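You operate a simulated robot arm through the tools that you are given. There is no shell and no other tool.

You are at the controls of a simulated robot arm. One attempt, no reset.

JOB
Part two routes in the purple tray with the red divider.
Fine: tray up to the stop; from the stop end: green bundle, divider, then the grey bundle from the cart; push the follower tight.

The check looks at the end state, three seconds after you hand in, the way a careful person would. Anything else that was tipped, shoved, dropped, spilled or broken makes it a failure.

ROBOT AND FRAMES
A 6-joint arm with a three-finger gripper, fixed in place. Base frame: the origin is at the foot of the arm, x ahead of it, y to its left, z up. Lengths are in cm, angles in rad, forces in N, time in s.
Its first joint turns from -2.897 to 2.897 rad. Payload 4.89 kg.
The tool frame sits at the grasp point between the pads (the TCP): z along the fingers, y along the line on which they close. The tips reach 3 cm beyond it. Largest opening 16.4 cm; the body of the gripper starts 12.5 cm behind the TCP.
Orientation is told as [roll, pitch, yaw] about the base's x, y, z axes, in that order, counted from this pose: with the fingers straight down and closing along the base's y, the tool's x points along the base's -x, its y along +y and its z along -z.

CONTROLS
- The arm moves only by the tool arm_command. Its argument "targets" is a list of rows, each a list of 7 numbers: the shift along the base's x, y, z in cm, then the turn, a rotation vector about the base's x, y, z in rad, then the finger opening in cm, from 0 to 16.4. In form: [[dx, dy, dz, ax, ay, az, hand], ...]. A call has 1 to 20 rows; each row is the pose to reach, as a shift and turn from the pose commanded when the call began. A row lasts 0.2 s, in which the tool goes at most 5 cm and 0.15 rad; a call with a longer step from one row to the next is refused whole, and so is a gripper value outside its range. A pose out of reach is approached as far as the arm can. The call stops where the force on the tool passes 40 N (or 10 N more than at its start, if that is more) or the arm is blocked; 0.2 s more then pass. Each finger travels about 10.8 cm/s and halts on what it meets, pressing with about 24 N; the grip force reading is that of the motor and also rises with nothing between the fingers. The clock runs only during rows and for 0.2 s after the last one: add rows that repeat a pose to give the fingers time. The reply holds the time, the measured pose of the TCP, the force on the tool along the base axes, the opening and the grip force, in the units named above and with some noise, with the torque about the TCP (base axes, N m) and any sound that the robot's microphone picked up.
- Cameras (640 x 400 px; columns grow to the right, rows downward): "scene" is fixed at [21.99, -64.99, 143.82]; the picture's right is [0.84, -0.54, 0.00], its down [-0.35, -0.55, -0.76] and it looks along [0.41, 0.64, -0.65] (base axes); focal length 249 px, centre (320, 200). "wrist" rides on the gripper at [7.6, -0.2, -15.2] in the tool frame; the picture's right is [0.02, 1.00, 0.00], its down [-0.88, 0.02, -0.47] and it looks along [-0.47, 0.01, 0.88] (tool axes); focal length 247 px, centre (320, 200). There is no depth. A picture from a camera that has moved, and an enlarged one, comes with that camera's place and axes in the base frame and with its lens.
- get_image(camera): a new picture of that camera. The clock stands still meanwhile.
- slide_trunk(by): slides the trunk up (or, below 0, down) by that many cm; the arm rides with it, the base frame stays. It gives what a move gives, with no picture.
- close_up(camera, box): a new picture of the part [left, top, right, bottom] of that camera's present view, enlarged. The clock stands still meanwhile.
- close_job(): hands the job in; it is judged then, once.

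Nothing tells you positions but the pictures and the camera data. Unless the task says otherwise, let go and move clear before handing in.

The tools are called after "Request:" as name(argument=value, ...) on one line, values as JSON. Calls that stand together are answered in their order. arm_command: Moves the arm, as the interface text tells. Its arguments: {"type":"object","properties":{"targets":{"type":"array"}},"required":["targets"]} The other tools are called the same way: slide_trunk (by) slides the trunk up or down; get_image (camera) takes a picture; close_up (camera, box) takes an enlarged picture of a part of a camera's view; close_job () hands the job in.

At the start:

```text
time: 0.0
tool_pos: [58.92, 26.48, 121.65]
tcp_rot: [-0.001, 0.0, -0.001]
wrist_force: [0.4, 0.3, 0.6]
torque: [-0.01, -0.01, 0.02]
gripper_width: 16.42
grip_force: 0.0
trunk travel left (down, up): [-17.5, 21.5]
```

scene: 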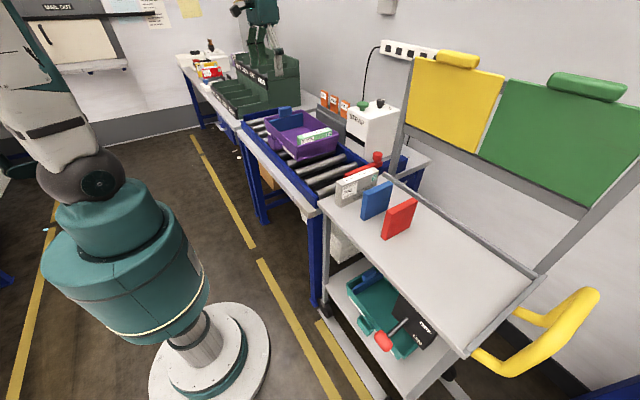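
wrist: 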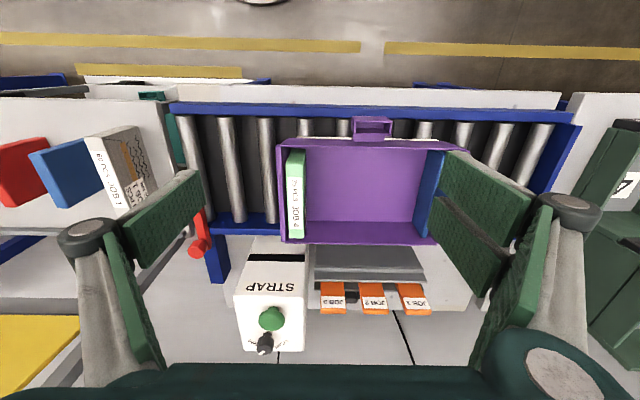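

I see a purple tray on a roller conveyor with a green bundle in it and a blue plate (follower) at one end, and a cart with a grey bundle, a blue plate and a red plate standing on it. I'll look closer before moving.

Request:
close_up(camera="scene", box=[230, 80, 430, 205])

Request:
close_up(camera="scene", box=[310, 140, 450, 250])

Request:
close_up(camera="wrist", box=[160, 80, 480, 280])

Request:
close_up(camera="wrist", box=[0, 90, 240, 260])

```text
3.20 times, centred on (330, 142) of scene
camera zoom: at [21.99, -64.99, 143.82], right [0.84, -0.54, 0.0], down [-0.35, -0.55, -0.76], along [0.41, 0.64, -0.65], focal length 798 px, centre (288, 384)
```

zoom: 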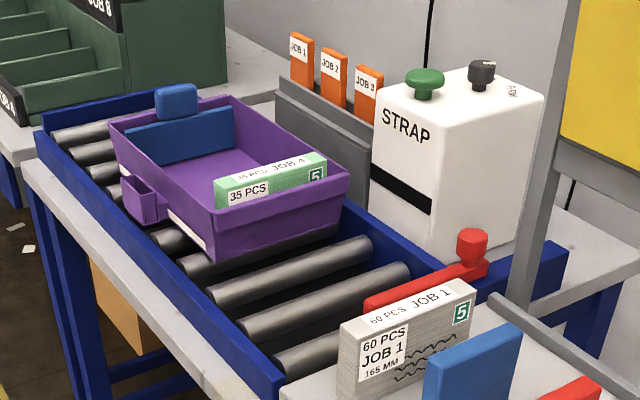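

```text
3.64 times, centred on (380, 195) of scene
camera zoom: at [21.99, -64.99, 143.82], right [0.84, -0.54, 0.0], down [-0.35, -0.55, -0.76], along [0.41, 0.64, -0.65], focal length 906 px, centre (102, 218)
```

zoom: 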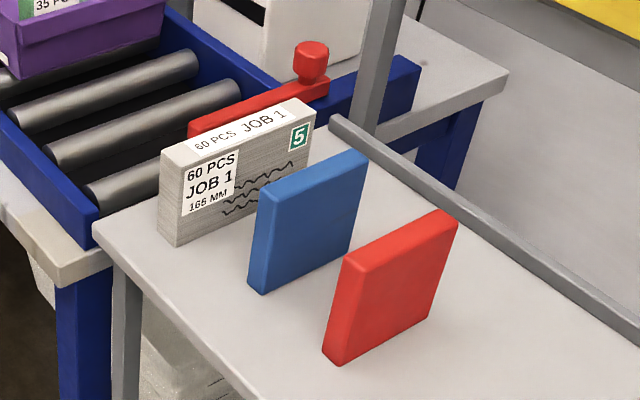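

```text
2.00 times, centred on (320, 180) of wrist
camera zoom: at [51.3, 26.44, 137.0], right [-0.02, 1.0, 0.0], down [0.88, 0.02, 0.47], along [0.47, 0.01, -0.88], focal length 494 px, centre (320, 240)
```

zoom: 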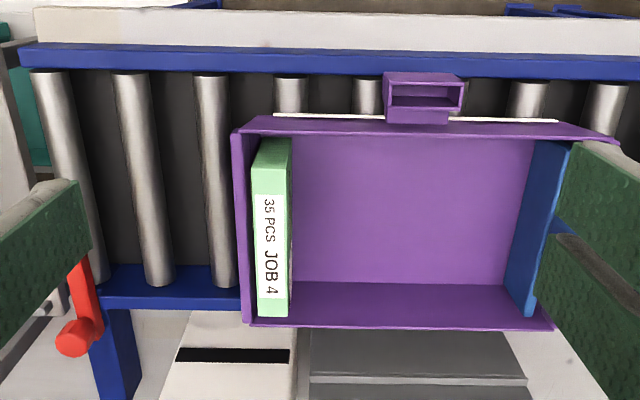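

```text
2.35 times, centred on (120, 175) of wrist
camera zoom: at [51.3, 26.44, 137.0], right [-0.02, 1.0, 0.0], down [0.88, 0.02, 0.47], along [0.47, 0.01, -0.88], focal length 581 px, centre (791, 259)
```

zoom: 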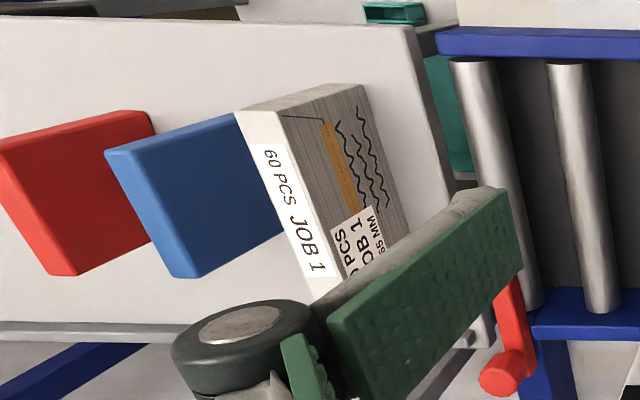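

The tray (rim around z≈95) sits on rollers running along y. The cart with the grey bundle and the red divider is toward negative y, and the stop seems to be the red bar near the cart end. I'll move the arm high over the cart side to look down with the wrist camera.

Request:
arm_command(targets=[[-1, -4.5, 0.5, 0, 0, 0, 16.4], [-2, -9, 1, 0, 0, 0, 16.4], [-3, -13.5, 1.5, 0, 0, 0, 16.4], [-4, -18, 2, 0, 0, 0, 16.4], [-4, -22.5, 2, 0, 0, 0, 16.4], [-4, -27, 2, 0, 0, 0, 16.4], [-4, -31.5, 2, 0, 0, 0, 16.4], [-4, -36, 2, 0, 0, 0, 16.4], [-4, -40.5, 2, 0, 0, 0, 16.4]])

Request:
get_image(camera="wrist")

Request:
get_image(camera="scene")

```text
time: 2.0
tool_pos: [54.84, -13.78, 123.55]
tcp_rot: [-0.001, 0.001, 0.0]
wrist_force: [-0.6, 1.7, 0.7]
torque: [-0.12, -0.03, 0.01]
gripper_width: 16.42
grip_force: 0.2
trunk travel left (down, up): [-17.5, 21.5]
```

```text
taken
camera wrist: at [47.14, -13.93, 138.97], right [-0.02, 1.0, 0.0], down [0.88, 0.02, 0.47], along [0.47, 0.01, -0.88], focal length 247 px, centre (320, 200)
```

wrist: 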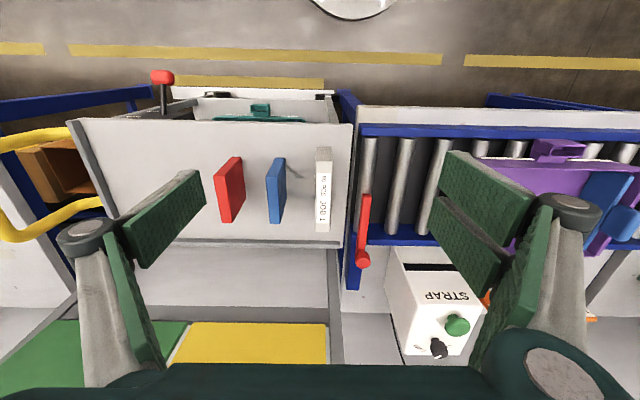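

```text
taken
```

scene: 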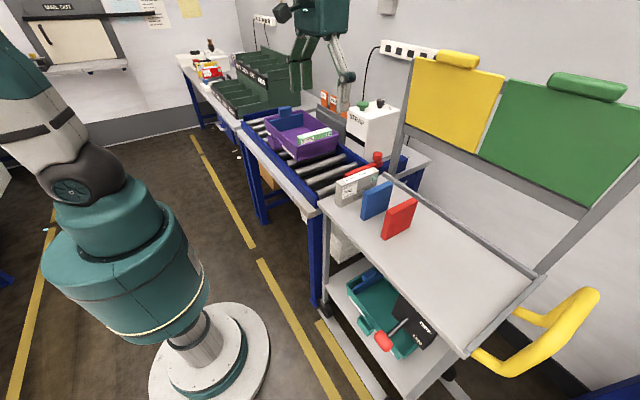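

The second view shows the cart top with the red divider, blue plate and grey bundle standing in a row, then the stop bar at the conveyor end. I'm taking enlarged pictures to measure them.

Request:
close_up(camera="wrist", box=[190, 110, 390, 280])

Request:
close_up(camera="wrist", box=[340, 90, 640, 280])

```text
2.35 times, centred on (290, 195) of wrist
camera zoom: at [47.14, -13.93, 138.97], right [-0.02, 1.0, 0.0], down [0.88, 0.02, 0.47], along [0.47, 0.01, -0.88], focal length 581 px, centre (391, 212)
```

zoom: 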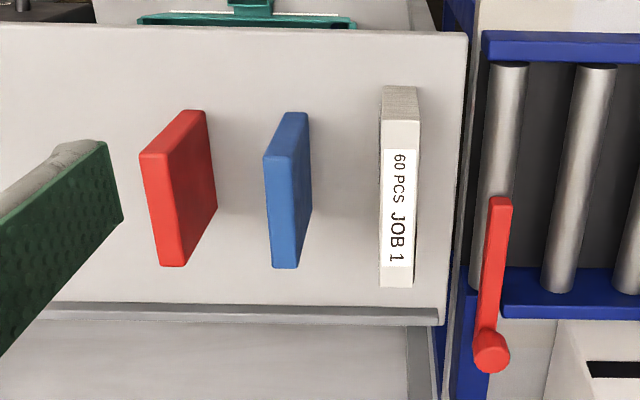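

```text
2.11 times, centred on (490, 185) of wrist
camera zoom: at [47.14, -13.93, 138.97], right [-0.02, 1.0, 0.0], down [0.88, 0.02, 0.47], along [0.47, 0.01, -0.88], focal length 520 px, centre (-38, 232)
```

zoom: 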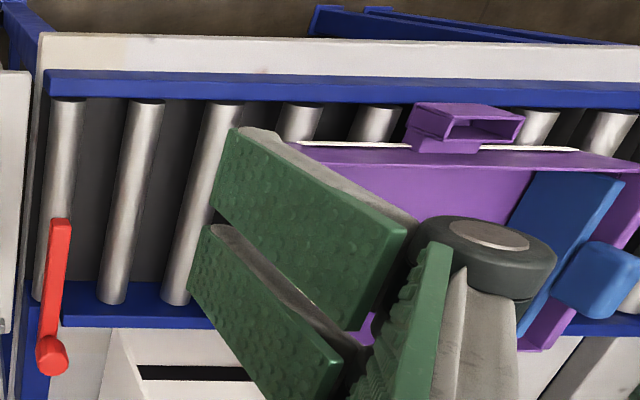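

I'm taking tighter close-ups of the scene camera to triangulate the bundle, the plates, the tray and the stop.

Request:
close_up(camera="scene", box=[328, 145, 424, 245])

Request:
close_up(camera="scene", box=[255, 100, 351, 160])

Request:
close_up(camera="scene", box=[290, 140, 400, 210])

```text
4.00 times, centred on (376, 195) of scene
camera zoom: at [21.99, -64.99, 143.82], right [0.84, -0.54, 0.0], down [-0.35, -0.55, -0.76], along [0.41, 0.64, -0.65], focal length 997 px, centre (96, 220)
```

zoom: 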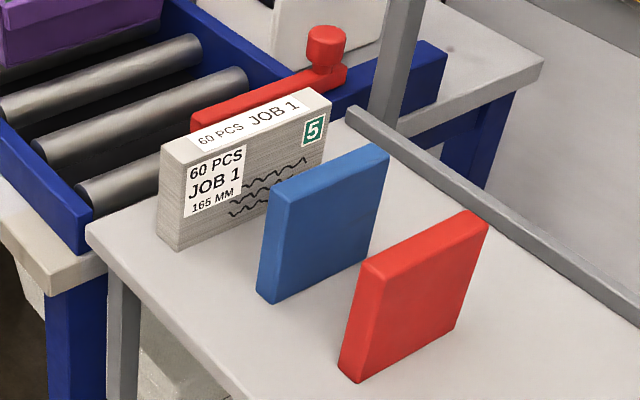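

```text
6.67 times, centred on (303, 130) of scene
camera zoom: at [21.99, -64.99, 143.82], right [0.84, -0.54, 0.0], down [-0.35, -0.55, -0.76], along [0.41, 0.64, -0.65], focal length 1662 px, centre (433, 667)
```

zoom: 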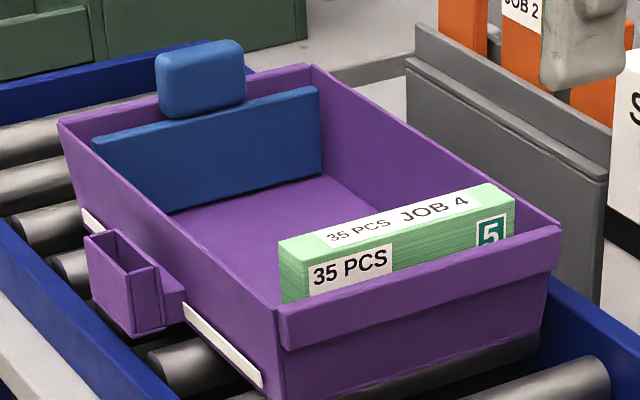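

```text
5.71 times, centred on (345, 175) of scene
camera zoom: at [21.99, -64.99, 143.82], right [0.84, -0.54, 0.0], down [-0.35, -0.55, -0.76], along [0.41, 0.64, -0.65], focal length 1424 px, centre (177, 343)
```

zoom: 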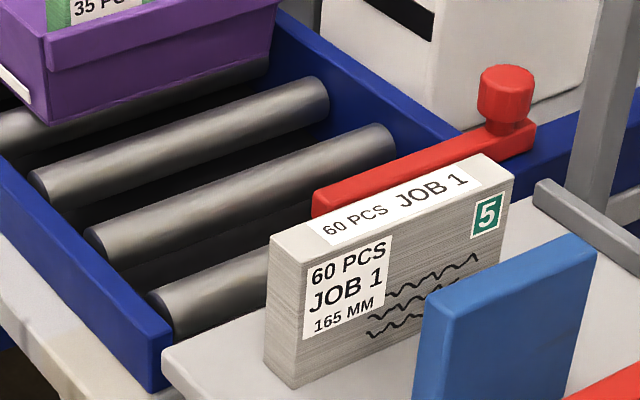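

The measured layout so far is:
- **Grey bundle:** about x 62–78, y≈-12.8, top z≈95.8.
- **Blue plate:** y≈-22.6.
- **Red divider:** x 65–76, y≈-32.6, top≈96.
- **Stop bar:** y≈-2 to -4.
- **Tray:** about x 64–86, y 19–53.

Next I'll look at the follower and the back of the tray from above.

Request:
arm_command(targets=[[0, 4.8, 0, 0, 0, 0, 16.4], [0, 9.6, 0, 0, 0, 0, 16.4], [0, 14.4, 0, 0, 0, 0, 16.4], [0, 19.2, 0, 0, 0, 0, 16.4], [0, 24, 0, 0, 0, 0, 16.4], [0, 28.8, 0, 0, 0, 0, 16.4], [0, 33.6, 0, 0, 0, 0, 16.4], [0, 38.4, 0, 0, 0, 0, 16.4], [0, 43.2, 0, 0, 0, 0, 16.4], [0, 48, 0, 0, 0, 0, 16.4], [0, 52, 0, 0, 0, 0, 16.4], [0, 54, 0, 0, 0, 0, 16.4]])

Request:
get_image(camera="wrist")

Request:
close_up(camera="wrist", box=[180, 90, 440, 260])

```text
time: 4.6
tool_pos: [54.94, 40.04, 123.77]
tcp_rot: [0.002, 0.0, -0.001]
wrist_force: [-0.5, -0.2, 0.2]
torque: [0.02, -0.02, 0.01]
gripper_width: 16.39
grip_force: 0.0
trunk travel left (down, up): [-17.5, 21.5]
```

```text
taken
camera wrist: at [47.28, 39.92, 139.14], right [-0.02, 1.0, 0.0], down [0.88, 0.02, 0.47], along [0.47, 0.01, -0.88], focal length 247 px, centre (320, 200)
```

wrist: 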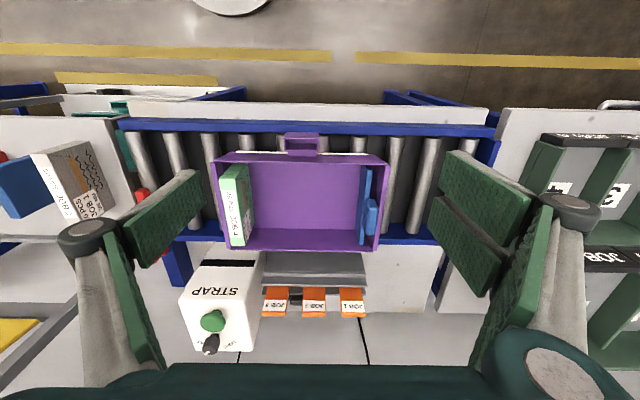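

```text
2.35 times, centred on (310, 175) of wrist
camera zoom: at [47.28, 39.92, 139.14], right [-0.02, 1.0, 0.0], down [0.88, 0.02, 0.47], along [0.47, 0.01, -0.88], focal length 581 px, centre (344, 259)
```

zoom: 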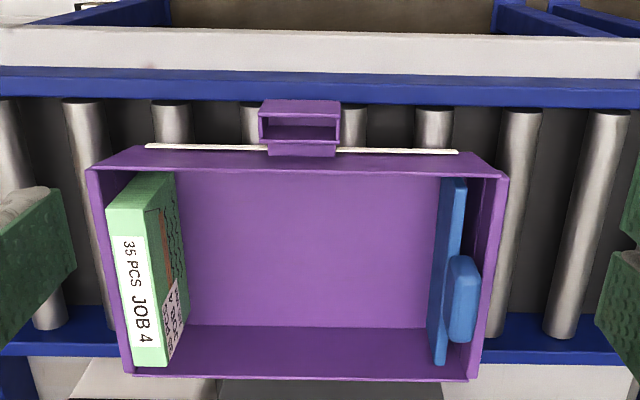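

The tray rim measures about x 63.8–85.3, y 19.1–54.0, z≈93.4, with the follower plate near y≈50 and its handle block above it. I'll close the fingers and move behind the high-y end of the tray, staying high for now, so I can push the tray to the stop first.

Request:
arm_command(targets=[[2.8, 2.6, -1, 0, 0, 0, 12], [5.6, 5.2, -2, 0, 0, 0, 8], [8.4, 7.8, -3, 0, 0, 0, 4], [11.2, 10.4, -4, 0, 0, 0, 0], [14, 13, -5, 0, 0, 0, 0], [16.8, 15.6, -6, 0, 0, 0, 0], [19.6, 18.2, -7, 0, 0, 0, 0], [19.6, 18.2, -7, 0, 0, 0, 0]])

Request:
get_image(camera="wrist")

Request:
get_image(camera="scene")

```text
time: 6.4
tool_pos: [74.46, 58.59, 116.27]
tcp_rot: [0.0, 0.0, 0.0]
wrist_force: [1.3, 1.7, -0.9]
torque: [-0.09, 0.12, 0.0]
gripper_width: 0.0
grip_force: 23.9
trunk travel left (down, up): [-17.5, 21.5]
```

```text
taken
camera wrist: at [66.87, 58.44, 131.71], right [-0.02, 1.0, 0.0], down [0.88, 0.02, 0.47], along [0.47, 0.01, -0.88], focal length 247 px, centre (320, 200)
```

wrist: 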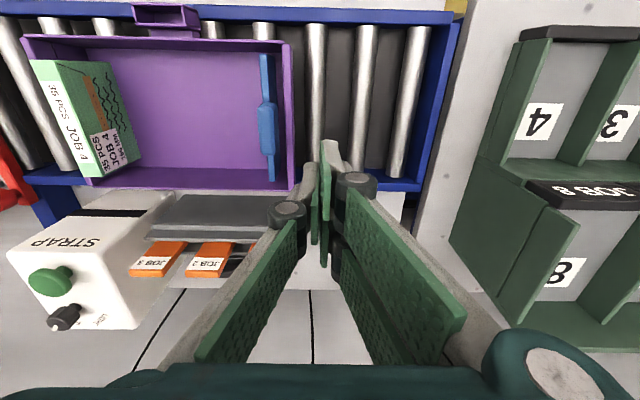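

```text
taken
```

scene: 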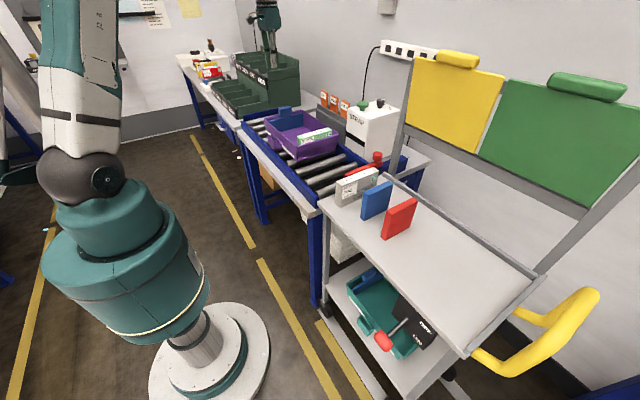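

The view confirms the tray's rear wall at y≈54.2 and that the space behind it is clear. I'm descending to z≈91.5 behind the tray.

Request:
arm_command(targets=[[0, 0, -4, 0, 0, 0, 0], [0, 0, -8, 0, 0, 0, 0], [0, 0, -12, 0, 0, 0, 0], [0, 0, -16, 0, 0, 0, 0], [0, 0, -19, 0, 0, 0, 0], [0, 0, -21.5, 0, 0, 0, 0], [0, 0, -23.5, 0, 0, 0, 0], [0, 0, -24.8, 0, 0, 0, 0], [0, 0, -24.8, 0, 0, 0, 0]])

Request:
get_image(camera="wrist")

Request:
close_up(camera="scene", box=[230, 80, 390, 180])

```text
time: 8.4
tool_pos: [74.55, 58.17, 91.8]
tcp_rot: [0.0, 0.0, 0.002]
wrist_force: [0.1, 0.2, 0.6]
torque: [0.02, -0.01, 0.01]
gripper_width: 0.01
grip_force: 24.0
trunk travel left (down, up): [-17.5, 21.5]
```

```text
taken
camera wrist: at [66.91, 58.12, 107.15], right [-0.02, 1.0, 0.0], down [0.88, 0.02, 0.47], along [0.47, 0.01, -0.88], focal length 247 px, centre (320, 200)
```

wrist: 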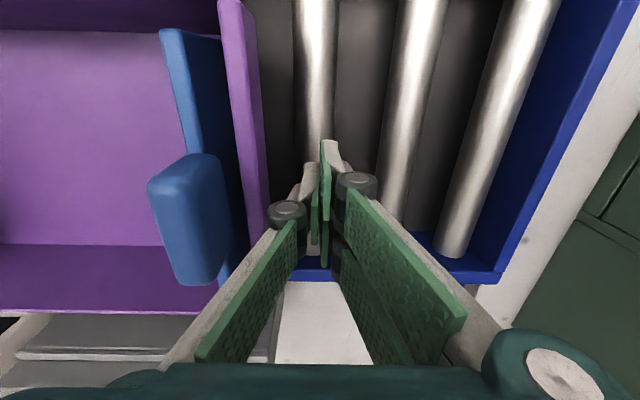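

```text
4.00 times, centred on (310, 130) of scene
camera zoom: at [21.99, -64.99, 143.82], right [0.84, -0.54, 0.0], down [-0.35, -0.55, -0.76], along [0.41, 0.64, -0.65], focal length 997 px, centre (360, 480)
```

zoom: 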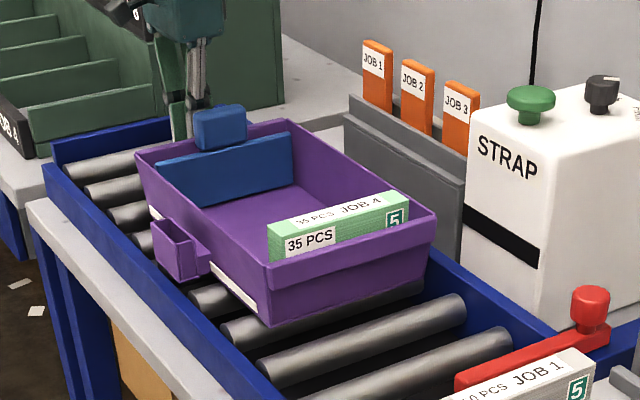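

The follower handle sits close to where the finger knuckles would pass. I'll turn the gripper a quarter turn so its thin side faces the tray before pushing, which also gives a camera view toward the stop.

Request:
arm_command(targets=[[0, 0, 0, 0, 0, -0.1428, 0], [0, 0, 0, 0, 0, -0.2856, 0], [0, 0, 0, 0, 0, -0.4284, 0], [0, 0, 0, 0, 0, -0.5712, 0], [0, 0, 0, 0, 0, -0.714, 0], [0, 0, 0, 0, 0, -0.8568, 0], [0, 0, 0, 0, 0, -0.9996, 0], [0, 0, 0, 0, 0, -1.1424, 0], [0, 0, 0, 0, 0, -1.2852, 0], [0, 0, 0, 0, 0, -1.428, 0], [0, 0, 0, 0, 0, -1.5708, 0], [0, 0, 0, 0, 0, -1.5708, 0]])

Request:
get_image(camera="wrist")

Request:
close_up(camera="scene", box=[230, 80, 390, 180])

```text
time: 11.0
tool_pos: [74.57, 58.25, 91.85]
tcp_rot: [0.0, -0.001, -1.573]
wrist_force: [-0.4, 0.5, 0.3]
torque: [0.02, 0.0, -0.01]
gripper_width: 0.0
grip_force: 23.6
trunk travel left (down, up): [-17.5, 21.5]
```

```text
taken
camera wrist: at [74.41, 65.99, 107.2], right [1.0, 0.02, 0.0], down [0.02, -0.88, 0.47], along [0.01, -0.47, -0.88], focal length 247 px, centre (320, 200)
```

wrist: 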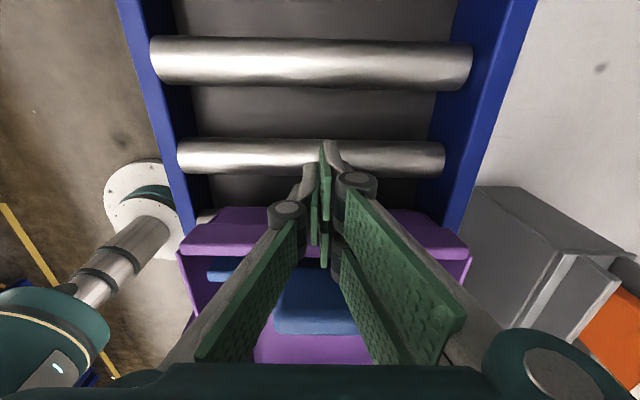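

```text
4.00 times, centred on (310, 130) of scene
camera zoom: at [21.99, -64.99, 143.82], right [0.84, -0.54, 0.0], down [-0.35, -0.55, -0.76], along [0.41, 0.64, -0.65], focal length 997 px, centre (360, 480)
```

zoom: 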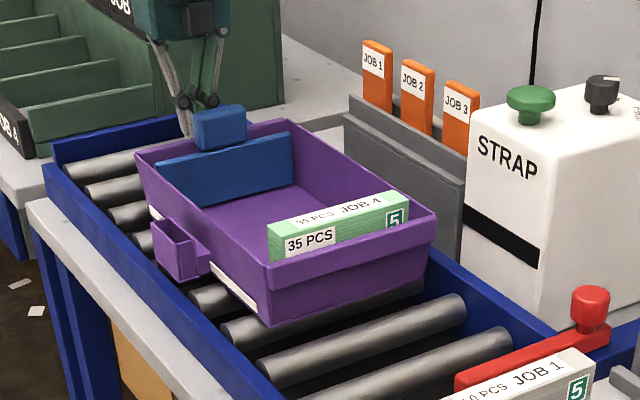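

The gripper now has its narrow side toward the tray. I'm pushing gently toward -y and watching the force.

Request:
arm_command(targets=[[0, -1, 0, 0, 0, 0, 0], [0, -1.8, 0, 0, 0, 0, 0], [0, -2.4, 0, 0, 0, 0, 0], [0, -3, 0, 0, 0, 0, 0], [0, -3.6, 0, 0, 0, 0, 0], [0, -4.3, 0, 0, 0, 0, 0], [0, -5, 0, 0, 0, 0, 0], [0, -5.8, 0, 0, 0, 0, 0], [0, -6.6, 0, 0, 0, 0, 0]])

Request:
close_up(camera="scene", box=[230, 80, 390, 180])

Request:
get_image(camera="wrist")

```text
time: 13.0
tool_pos: [74.62, 51.72, 91.8]
tcp_rot: [0.001, 0.0, -1.57]
wrist_force: [-0.2, 0.8, -0.1]
torque: [0.0, 0.03, 0.01]
gripper_width: 0.01
grip_force: 24.4
trunk travel left (down, up): [-17.5, 21.5]
```

```text
4.00 times, centred on (310, 130) of scene
camera zoom: at [21.99, -64.99, 143.82], right [0.84, -0.54, 0.0], down [-0.35, -0.55, -0.76], along [0.41, 0.64, -0.65], focal length 997 px, centre (360, 480)
```

zoom: 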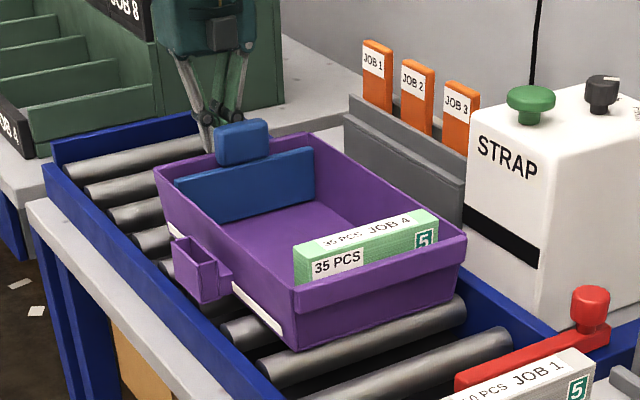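

```text
taken
camera wrist: at [74.47, 59.41, 107.14], right [1.0, 0.02, 0.0], down [0.02, -0.88, 0.47], along [0.01, -0.47, -0.88], focal length 247 px, centre (320, 200)
```

wrist: 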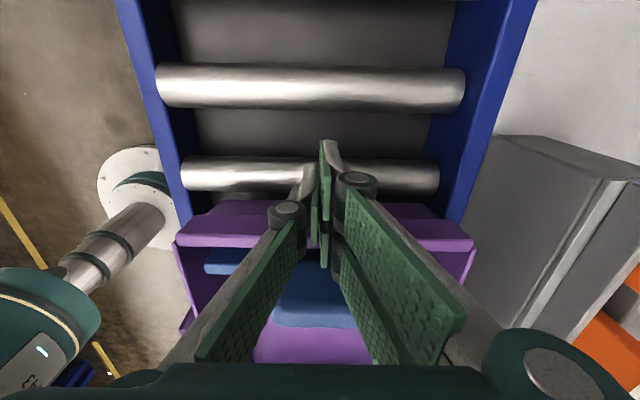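

The tray slides straight with little force, and I'm continuing to push it toward the stop.

Request:
arm_command(targets=[[0, -0.8, 0, 0, 0, 0, 0], [0, -1.6, 0, 0, 0, 0, 0], [0, -2.4, 0, 0, 0, 0, 0], [0, -3.2, 0, 0, 0, 0, 0], [0, -4, 0, 0, 0, 0, 0], [0, -4.8, 0, 0, 0, 0, 0], [0, -5.6, 0, 0, 0, 0, 0], [0, -6.4, 0, 0, 0, 0, 0], [0, -7.2, 0, 0, 0, 0, 0], [0, -8, 0, 0, 0, 0, 0], [0, -8.8, 0, 0, 0, 0, 0], [0, -9.6, 0, 0, 0, 0, 0], [0, -10.4, 0, 0, 0, 0, 0], [0, -11.2, 0, 0, 0, 0, 0], [0, -12, 0, 0, 0, 0, 0], [0, -12.8, 0, 0, 0, 0, 0], [0, -13.6, 0, 0, 0, 0, 0]])

Request:
close_up(camera="scene", box=[250, 90, 410, 190])

Request:
get_image(camera="wrist")

```text
time: 16.6
tool_pos: [74.53, 37.95, 91.88]
tcp_rot: [0.0, 0.0, -1.572]
wrist_force: [0.6, 1.0, -0.6]
torque: [0.0, 0.04, 0.0]
gripper_width: 0.0
grip_force: 24.1
trunk travel left (down, up): [-17.5, 21.5]
```

```text
4.00 times, centred on (330, 140) of scene
camera zoom: at [21.99, -64.99, 143.82], right [0.84, -0.54, 0.0], down [-0.35, -0.55, -0.76], along [0.41, 0.64, -0.65], focal length 997 px, centre (280, 440)
```

zoom: 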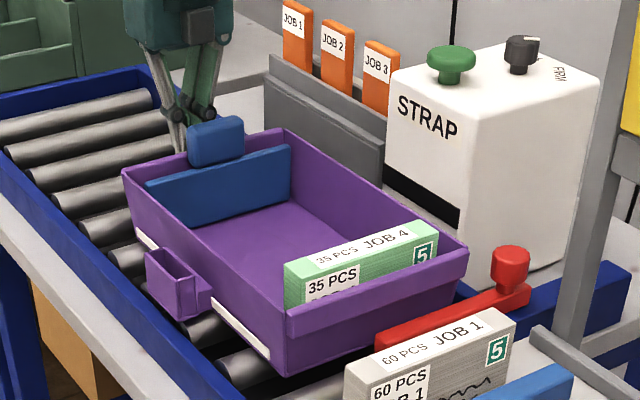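

```text
taken
camera wrist: at [74.38, 45.76, 107.26], right [1.0, 0.02, 0.0], down [0.02, -0.88, 0.47], along [0.01, -0.47, -0.88], focal length 247 px, centre (320, 200)
```

wrist: 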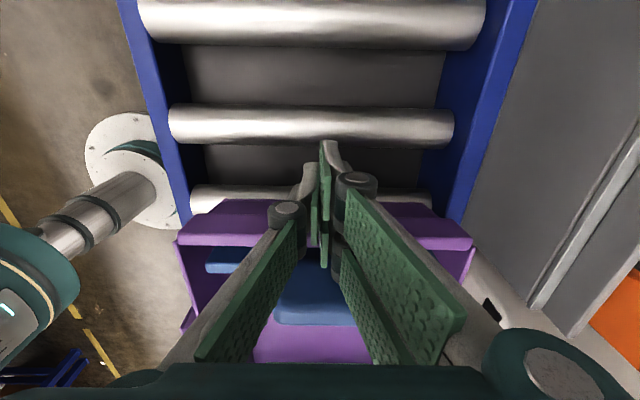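

The tray is only a few centimetres from the red stop bar. I'm continuing in small steps and watching for the contact force.

Request:
arm_command(targets=[[0, -0.4, 0, 0, 0, 0, 0], [0, -0.8, 0, 0, 0, 0, 0], [0, -1.2, 0, 0, 0, 0, 0], [0, -1.6, 0, 0, 0, 0, 0], [0, -2, 0, 0, 0, 0, 0], [0, -2.4, 0, 0, 0, 0, 0]])

Request:
close_up(camera="scene", box=[290, 110, 402, 180])

```text
time: 17.8
tool_pos: [74.55, 36.64, 91.9]
tcp_rot: [-0.002, 0.005, -1.567]
wrist_force: [0.1, 12.0, 1.2]
torque: [-0.17, 0.13, 0.03]
gripper_width: 0.0
grip_force: 23.8
trunk travel left (down, up): [-17.5, 21.5]
stopped in row 5: the force on the tool passed its limit at 47 N (the readings are from after the stop); the commanded pose is now the measured one
```

```text
5.71 times, centred on (346, 145) of scene
camera zoom: at [21.99, -64.99, 143.82], right [0.84, -0.54, 0.0], down [-0.35, -0.55, -0.76], along [0.41, 0.64, -0.65], focal length 1424 px, centre (171, 514)
```

zoom: 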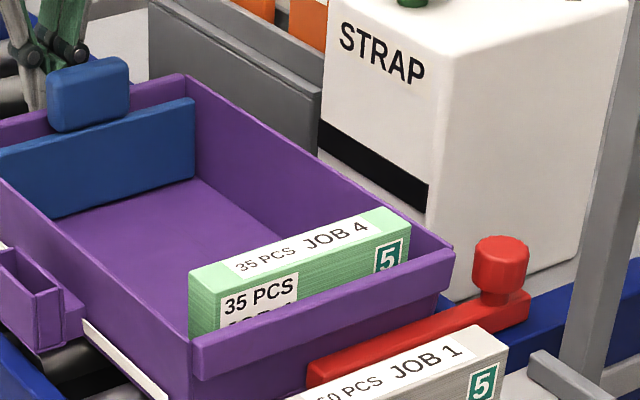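

The force peaked at 47 N as the tray met something, most likely the stop. I'll back off, rise and look from above to confirm there's no gap.

Request:
arm_command(targets=[[0, 1, 0, 0, 0, 0, 0], [0, 2.5, 0, 0, 0, 0, 0], [0, 4, 0.5, 0, 0, 0, 0], [0, 4, 5, 0, 0, 0, 0], [0, 4, 9.5, 0, 0, 0, 0], [0, 4, 14, 0, 0, 0, 0], [0, 4, 18.5, 0, 0, 0, 0], [0, 1, 22, 0, 0, 0, 0], [0, -3, 25, 0, 0, 0, 0], [0, -7, 26, 0, 0, 0, 0], [0, -11.5, 26, 0, 0, 0, 0], [0, -16, 26, 0, 0, 0, 0], [0, -20, 26, 0, 0, 0, 0], [0, -24, 26, 0, 0, 0, 0], [0, -26, 26, 0, 0, 0, 0]])

Request:
get_image(camera="wrist")

Request:
get_image(camera="scene")

```text
time: 21.0
tool_pos: [74.53, 10.72, 118.02]
tcp_rot: [0.001, 0.004, -1.566]
wrist_force: [-0.6, 0.5, 0.6]
torque: [-0.09, 0.01, -0.02]
gripper_width: 0.0
grip_force: 24.2
trunk travel left (down, up): [-17.5, 21.5]
```

```text
taken
camera wrist: at [74.44, 18.27, 133.33], right [1.0, 0.02, 0.0], down [0.02, -0.88, 0.47], along [0.01, -0.47, -0.88], focal length 247 px, centre (320, 200)
```

wrist: 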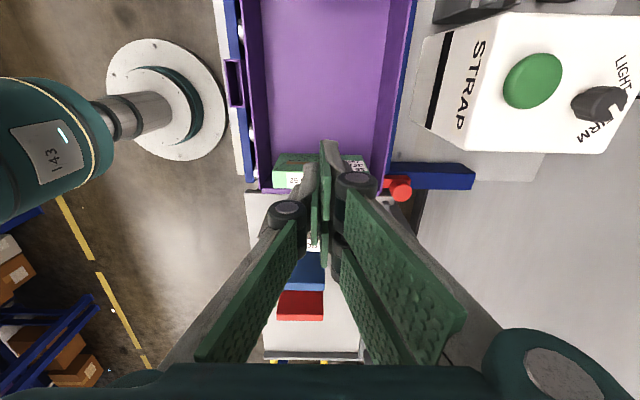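

```text
taken
```

scene: 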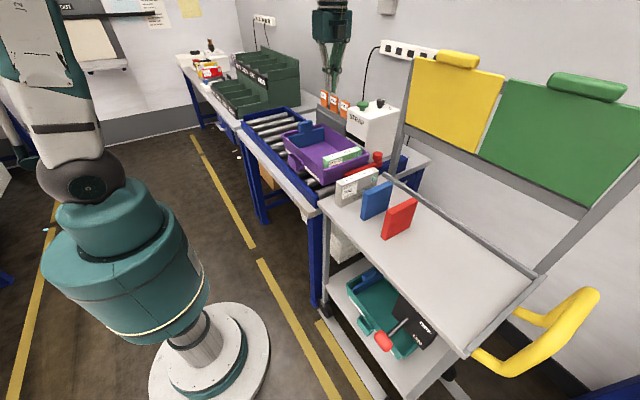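

The fingers hide the stop in this view. I'm turning back to the original yaw, opening the hand and moving back to view the stop contact.

Request:
arm_command(targets=[[-2, -1, 0.3, 0, 0, 0.1424, 0], [-4, -2, 0.6, 0, 0, 0.2847, 0], [-6, -3, 0.9, 0, 0, 0.4271, 0], [-8, -4, 1, 0, 0, 0.5695, 2], [-10, -5, 1, 0, 0, 0.7118, 6], [-12, -6, 1, 0, 0, 0.8542, 10], [-14, -7, 1, 0, 0, 0.9965, 14], [-16, -8, 1, 0, 0, 1.1389, 16.4], [-18, -9, 1, 0, 0, 1.2813, 16.4], [-20, -10, 1, 0, 0, 1.4236, 16.4], [-22, -10.7, 1, 0, 0, 1.566, 16.4], [-22, -10.7, 1, 0, 0, 1.566, 16.4]])

Request:
get_image(camera="wrist")

Request:
close_up(camera="wrist", box=[270, 130, 430, 270])

```text
time: 23.6
tool_pos: [52.31, -0.35, 118.83]
tcp_rot: [0.0, 0.003, 0.0]
wrist_force: [-0.8, -0.2, 0.1]
torque: [0.03, -0.06, 0.02]
gripper_width: 16.41
grip_force: 0.1
trunk travel left (down, up): [-17.5, 21.5]
```

```text
taken
camera wrist: at [44.73, -0.38, 134.2], right [-0.02, 1.0, 0.0], down [0.88, 0.02, 0.47], along [0.47, 0.01, -0.88], focal length 247 px, centre (320, 200)
```

wrist: 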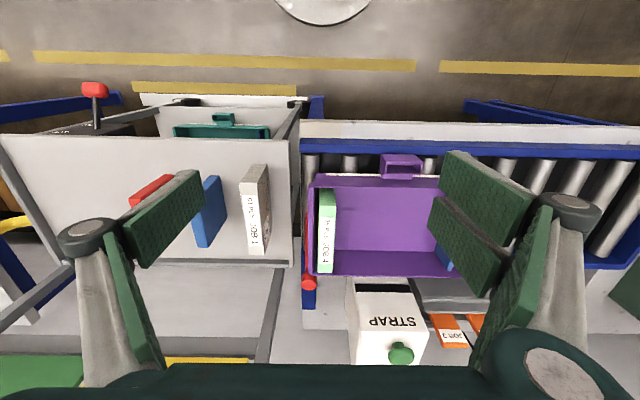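

```text
2.86 times, centred on (350, 200) of wrist
camera zoom: at [44.73, -0.38, 134.2], right [-0.02, 1.0, 0.0], down [0.88, 0.02, 0.47], along [0.47, 0.01, -0.88], focal length 706 px, centre (234, 200)
```

zoom: 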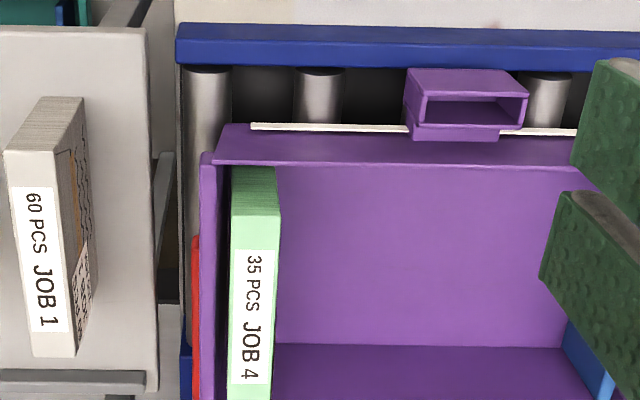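

The red bar sits just under the tray's front lip, so the tray seems to be at the stop. I'll move along to re-measure the whole tray in its new place.

Request:
arm_command(targets=[[0, 4.5, 0, 0, 0, 0, 16.4], [0, 9, 0, 0, 0, 0, 16.4], [0, 13.5, 0, 0, 0, 0, 16.4], [0, 16.5, 0, 0, 0, 0, 16.4], [0, 16.5, 0, 0, 0, 0, 16.4]])

Request:
get_image(camera="wrist")

Request:
close_up(camera="wrist", box=[190, 120, 450, 285])

Request:
close_up(camera="scene", box=[270, 110, 400, 195])

```text
time: 24.8
tool_pos: [52.62, 16.33, 118.82]
tcp_rot: [0.0, 0.007, -0.003]
wrist_force: [0.2, 0.6, 0.2]
torque: [0.01, 0.05, -0.03]
gripper_width: 16.4
grip_force: 0.0
trunk travel left (down, up): [-17.5, 21.5]
```

```text
taken
camera wrist: at [45.09, 16.27, 134.27], right [-0.02, 1.0, 0.0], down [0.88, 0.02, 0.47], along [0.47, 0.01, -0.88], focal length 247 px, centre (320, 200)
```

wrist: 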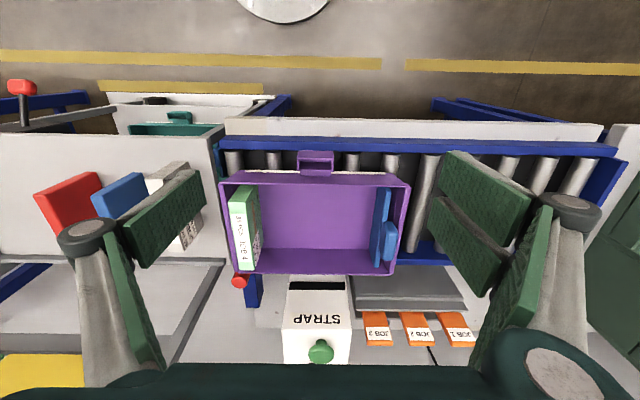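

```text
2.42 times, centred on (320, 202) of wrist
camera zoom: at [45.09, 16.27, 134.27], right [-0.02, 1.0, 0.0], down [0.88, 0.02, 0.47], along [0.47, 0.01, -0.88], focal length 599 px, centre (320, 194)
```

zoom: 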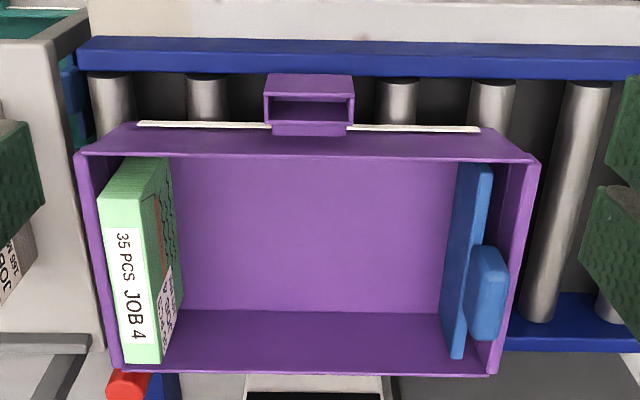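

```text
4.71 times, centred on (335, 152) of scene
camera zoom: at [21.99, -64.99, 143.82], right [0.84, -0.54, 0.0], down [-0.35, -0.55, -0.76], along [0.41, 0.64, -0.65], focal length 1173 px, centre (249, 424)
```

zoom: 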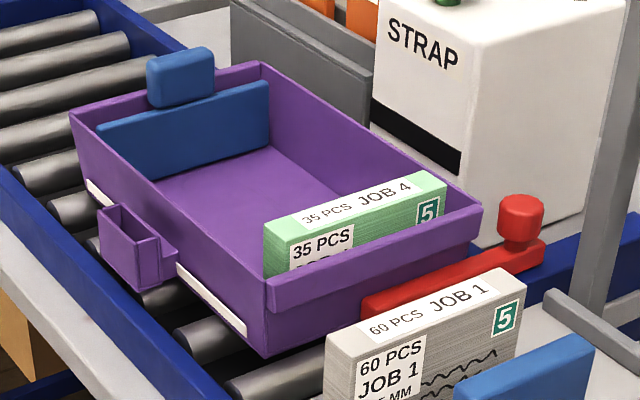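

The tray now spans y -1.8 to 33.25 and x 63.8–85.4, with its lip over the red stop bar. The push offset came out larger than I expected, so I'm inspecting the fingers closely before gripping anything.

Request:
close_up(camera="wrist", box=[50, 140, 230, 400])

Request:
close_up(camera="wrist", box=[410, 140, 640, 400])

Request:
close_up(camera="scene", box=[270, 0, 390, 110])

```text
1.54 times, centred on (140, 270) of wrist
camera zoom: at [45.09, 16.27, 134.27], right [-0.02, 1.0, 0.0], down [0.88, 0.02, 0.47], along [0.47, 0.01, -0.88], focal length 380 px, centre (597, 92)
```

zoom: 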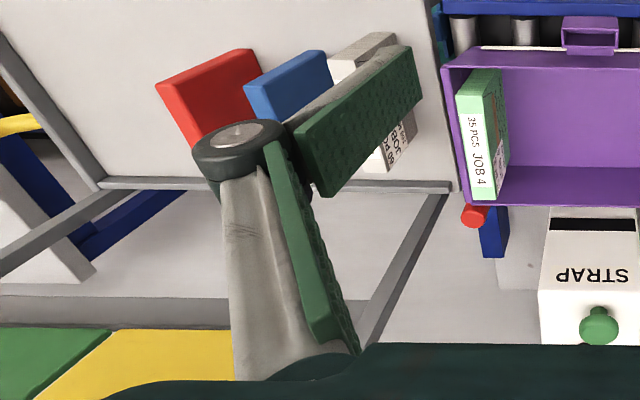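

```text
1.54 times, centred on (525, 270) of wrist
camera zoom: at [45.09, 16.27, 134.27], right [-0.02, 1.0, 0.0], down [0.88, 0.02, 0.47], along [0.47, 0.01, -0.88], focal length 380 px, centre (5, 92)
```

zoom: 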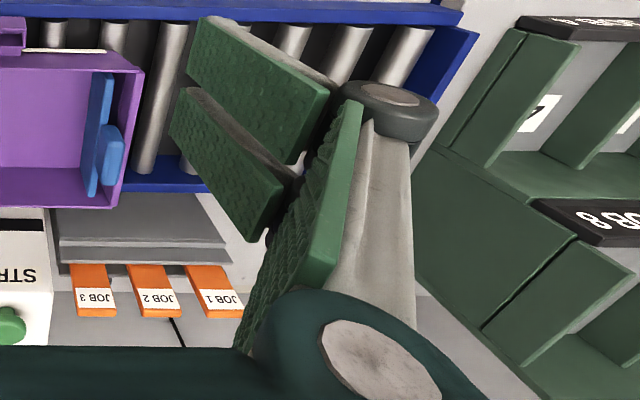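

```text
3.64 times, centred on (330, 55) of scene
camera zoom: at [21.99, -64.99, 143.82], right [0.84, -0.54, 0.0], down [-0.35, -0.55, -0.76], along [0.41, 0.64, -0.65], focal length 906 px, centre (284, 727)
```

zoom: 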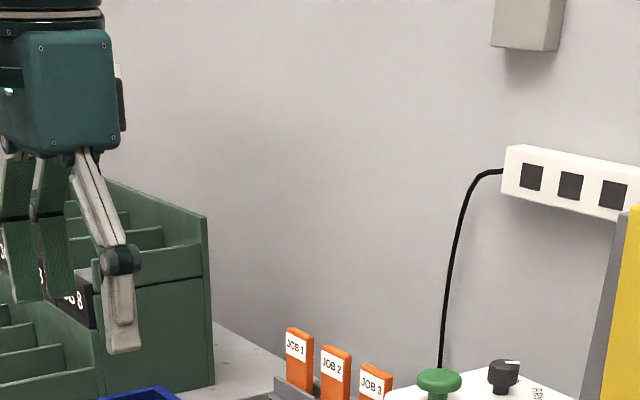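

The hand actually has a pair of fingers on its +y side (about 6.6 cm wide together) and one opposing finger, which explains the larger offset. The tray is at the stop, so I'm moving over the red divider for a straight-down look.

Request:
arm_command(targets=[[0.5, -4.5, 0, 0, 0, 0, 16.4], [1, -9, 0, 0, 0, 0, 16.4], [1.5, -13.5, 0, 0, 0, 0, 14], [2, -18, 0, 0, 0, 0, 12], [2.5, -22.5, 0, 0, 0, 0, 10], [3, -27, 0, 0, 0, 0, 8], [4, -31.5, 0, 0, 0, 0, 6], [6, -36, 0, 0, 0, 0, 6], [8, -40, 0, 0, 0, 0, 6], [10, -44, 0, 0, 0, 0, 6], [12, -47, 0, 0, 0, 0, 6], [14, -49, 0, 0, 0, 0, 6], [16, -49, 0, 0, 0, 0, 6], [18, -49, 0, 0, 0, 0, 6], [18, -49, 0, 0, 0, 0, 6]])

Request:
get_image(camera="wrist")

Request:
get_image(camera="scene")

```text
time: 28.0
tool_pos: [70.37, -32.66, 118.8]
tcp_rot: [0.001, 0.005, -0.002]
wrist_force: [0.9, -0.5, -0.3]
torque: [0.03, 0.04, 0.02]
gripper_width: 6.01
grip_force: 0.0
trunk travel left (down, up): [-17.5, 21.5]
```

```text
taken
camera wrist: at [62.86, -32.77, 134.18], right [-0.02, 1.0, 0.0], down [0.88, 0.02, 0.47], along [0.47, 0.01, -0.88], focal length 247 px, centre (320, 200)
```

wrist: 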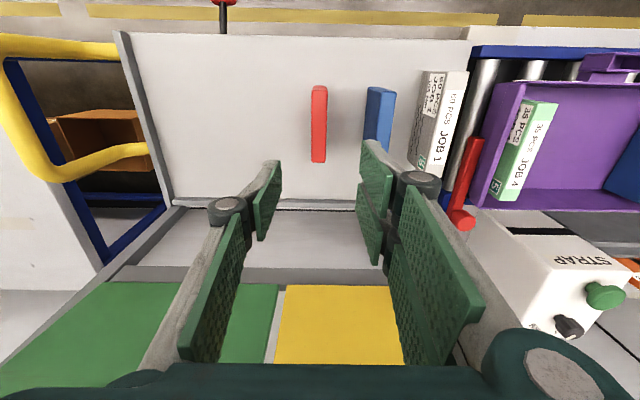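

```text
taken
```

scene: 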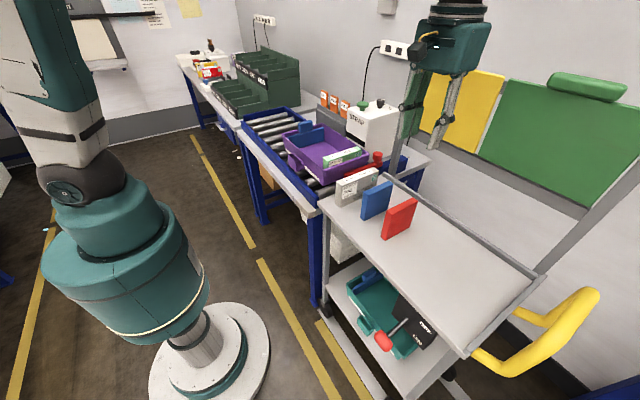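

I'm directly over the divider, and the red plate stands upright between the planes where the fingers will come down. I'll zoom in to measure it.

Request:
close_up(camera="wrist", box=[260, 70, 420, 180])

Request:
close_up(camera="wrist", box=[400, 30, 600, 240])

```text
3.64 times, centred on (340, 125) of wrist
camera zoom: at [62.86, -32.77, 134.18], right [-0.02, 1.0, 0.0], down [0.88, 0.02, 0.47], along [0.47, 0.01, -0.88], focal length 898 px, centre (247, 473)
```

zoom: 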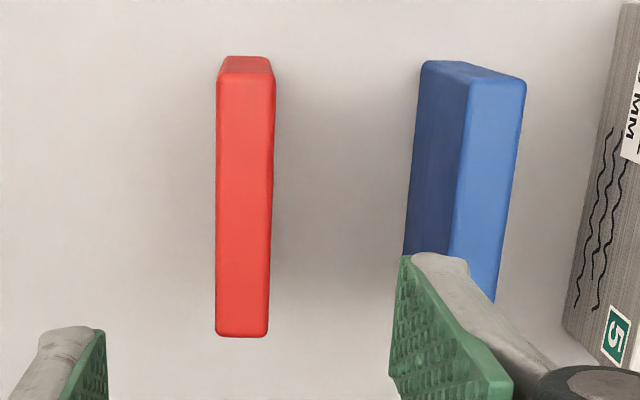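

```text
1.90 times, centred on (500, 135) of wrist
camera zoom: at [62.86, -32.77, 134.18], right [-0.02, 1.0, 0.0], down [0.88, 0.02, 0.47], along [0.47, 0.01, -0.88], focal length 470 px, centre (-23, 324)
```

zoom: 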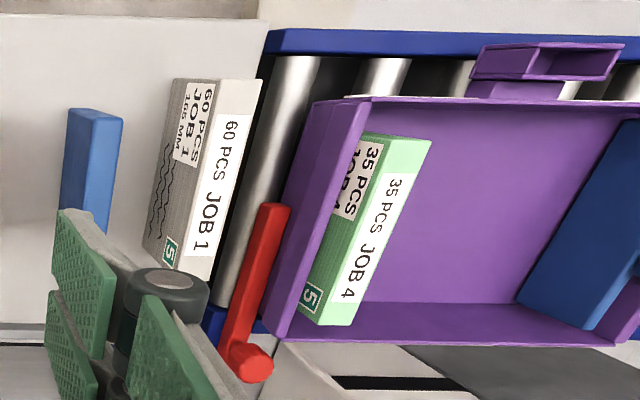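

The divider is about x 65.6–76.6, y≈-32.7, roughly 2.3 cm thick, with its top at z≈95.5. I'm centring on it and descending with the fingers either side.

Request:
arm_command(targets=[[0.7, 0, -4.5, 0, 0, 0, 6], [0.7, 0, -9, 0, 0, 0, 6], [0.7, 0, -13.5, 0, 0, 0, 6], [0.7, 0, -17, 0, 0, 0, 6], [0.7, 0, -20, 0, 0, 0, 6], [0.7, 0, -22.5, 0, 0, 0, 6], [0.7, 0, -24.5, 0, 0, 0, 6], [0.7, 0, -25.8, 0, 0, 0, 6], [0.7, 0, -25.8, 0, 0, 0, 6]])

Request:
get_image(camera="wrist")

Request:
close_up(camera="scene", box=[340, 130, 480, 240])

```text
time: 30.0
tool_pos: [71.03, -32.77, 93.15]
tcp_rot: [0.0, 0.005, -0.002]
wrist_force: [0.5, 0.4, 0.5]
torque: [0.01, 0.04, 0.03]
gripper_width: 6.0
grip_force: 0.0
trunk travel left (down, up): [-17.5, 21.5]
```

```text
taken
camera wrist: at [63.61, -32.82, 108.52], right [-0.02, 1.0, 0.0], down [0.88, 0.02, 0.47], along [0.47, 0.01, -0.88], focal length 247 px, centre (320, 200)
```

wrist: 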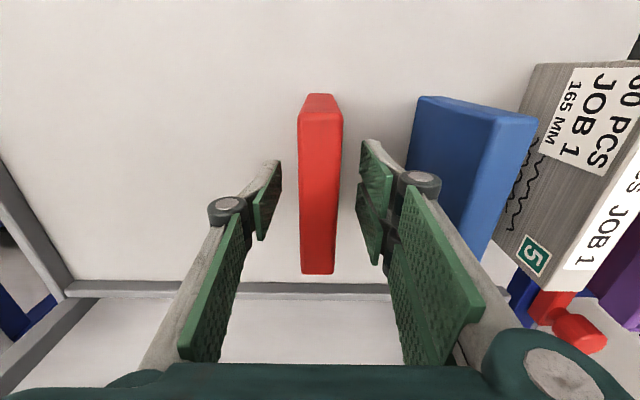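

```text
3.64 times, centred on (410, 185) of scene
camera zoom: at [21.99, -64.99, 143.82], right [0.84, -0.54, 0.0], down [-0.35, -0.55, -0.76], along [0.41, 0.64, -0.65], focal length 906 px, centre (-7, 254)
```

zoom: 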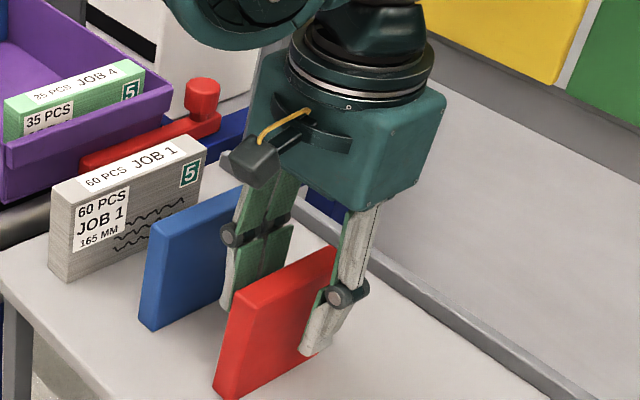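

The fingers straddle the divider and look centred. I'm closing gently.

Request:
arm_command(targets=[[0, 0, 0, 0, 0, 0, 5], [0, 0, 0, 0, 0, 0, 4], [0, 0, 0, 0, 0, 0, 3.2], [0, 0, 0, 0, 0, 0, 2.6], [0, 0, 0, 0, 0, 0, 2], [0, 0, 0, 0, 0, 0, 1], [0, 0, 0, 0, 0, 0, 0], [0, 0, 0, 0, 0, 0, 0]])

Request:
get_image(camera="wrist")

```text
time: 31.8
tool_pos: [71.21, -32.7, 93.21]
tcp_rot: [-0.001, 0.005, -0.002]
wrist_force: [-0.5, 0.7, -0.3]
torque: [-0.01, -0.01, 0.0]
gripper_width: 2.31
grip_force: 24.2
trunk travel left (down, up): [-17.5, 21.5]
```

```text
taken
camera wrist: at [63.59, -32.81, 108.55], right [-0.02, 1.0, 0.0], down [0.88, 0.02, 0.47], along [0.47, 0.01, -0.88], focal length 247 px, centre (320, 200)
```

wrist: 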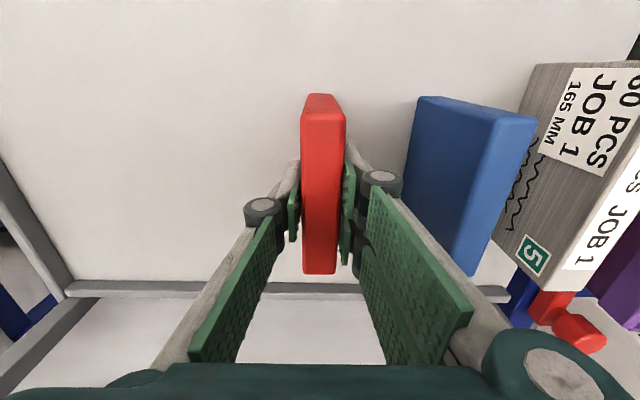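

The divider is gripped at 2.31 cm. I'm lifting straight up to clear everything.

Request:
arm_command(targets=[[0, 0, 1, 0, 0, 0, 0], [0, 0, 2.5, 0, 0, 0, 0], [0, 0, 5, 0, 0, 0, 0], [0, 0, 8, 0, 0, 0, 0], [0, 0, 11, 0, 0, 0, 0], [0, 0, 14, 0, 0, 0, 0], [0, 0, 17, 0, 0, 0, 0], [0, 0, 19, 0, 0, 0, 0], [0, 0, 19, 0, 0, 0, 0]])

Request:
get_image(camera="wrist")

Request:
get_image(camera="scene")

```text
time: 33.8
tool_pos: [71.25, -32.8, 112.04]
tcp_rot: [-0.001, 0.005, -0.001]
wrist_force: [0.2, -0.1, -1.3]
torque: [-0.05, -0.02, 0.03]
gripper_width: 2.32
grip_force: 24.1
trunk travel left (down, up): [-17.5, 21.5]
```

```text
taken
camera wrist: at [63.69, -32.83, 127.41], right [-0.02, 1.0, 0.0], down [0.88, 0.02, 0.47], along [0.47, 0.01, -0.88], focal length 247 px, centre (320, 200)
```

wrist: 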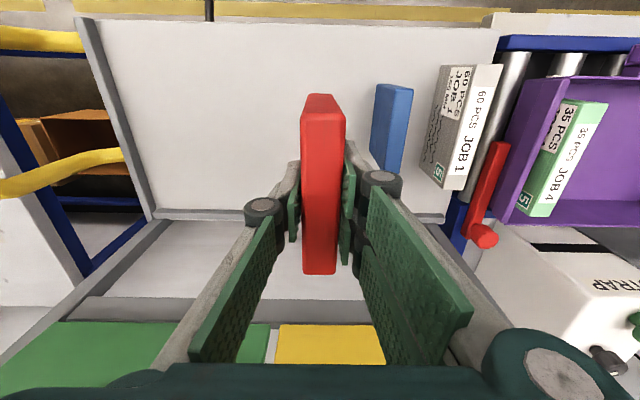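

```text
taken
```

scene: 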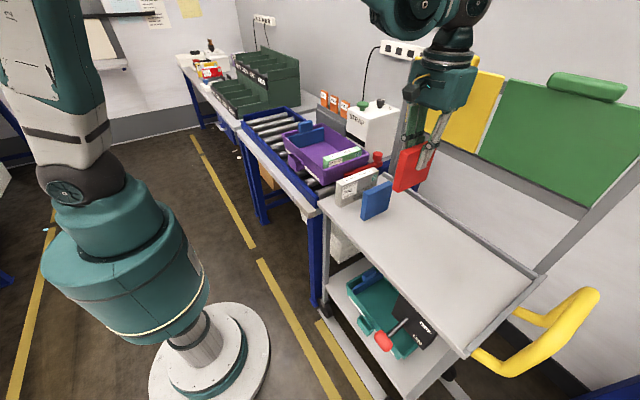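

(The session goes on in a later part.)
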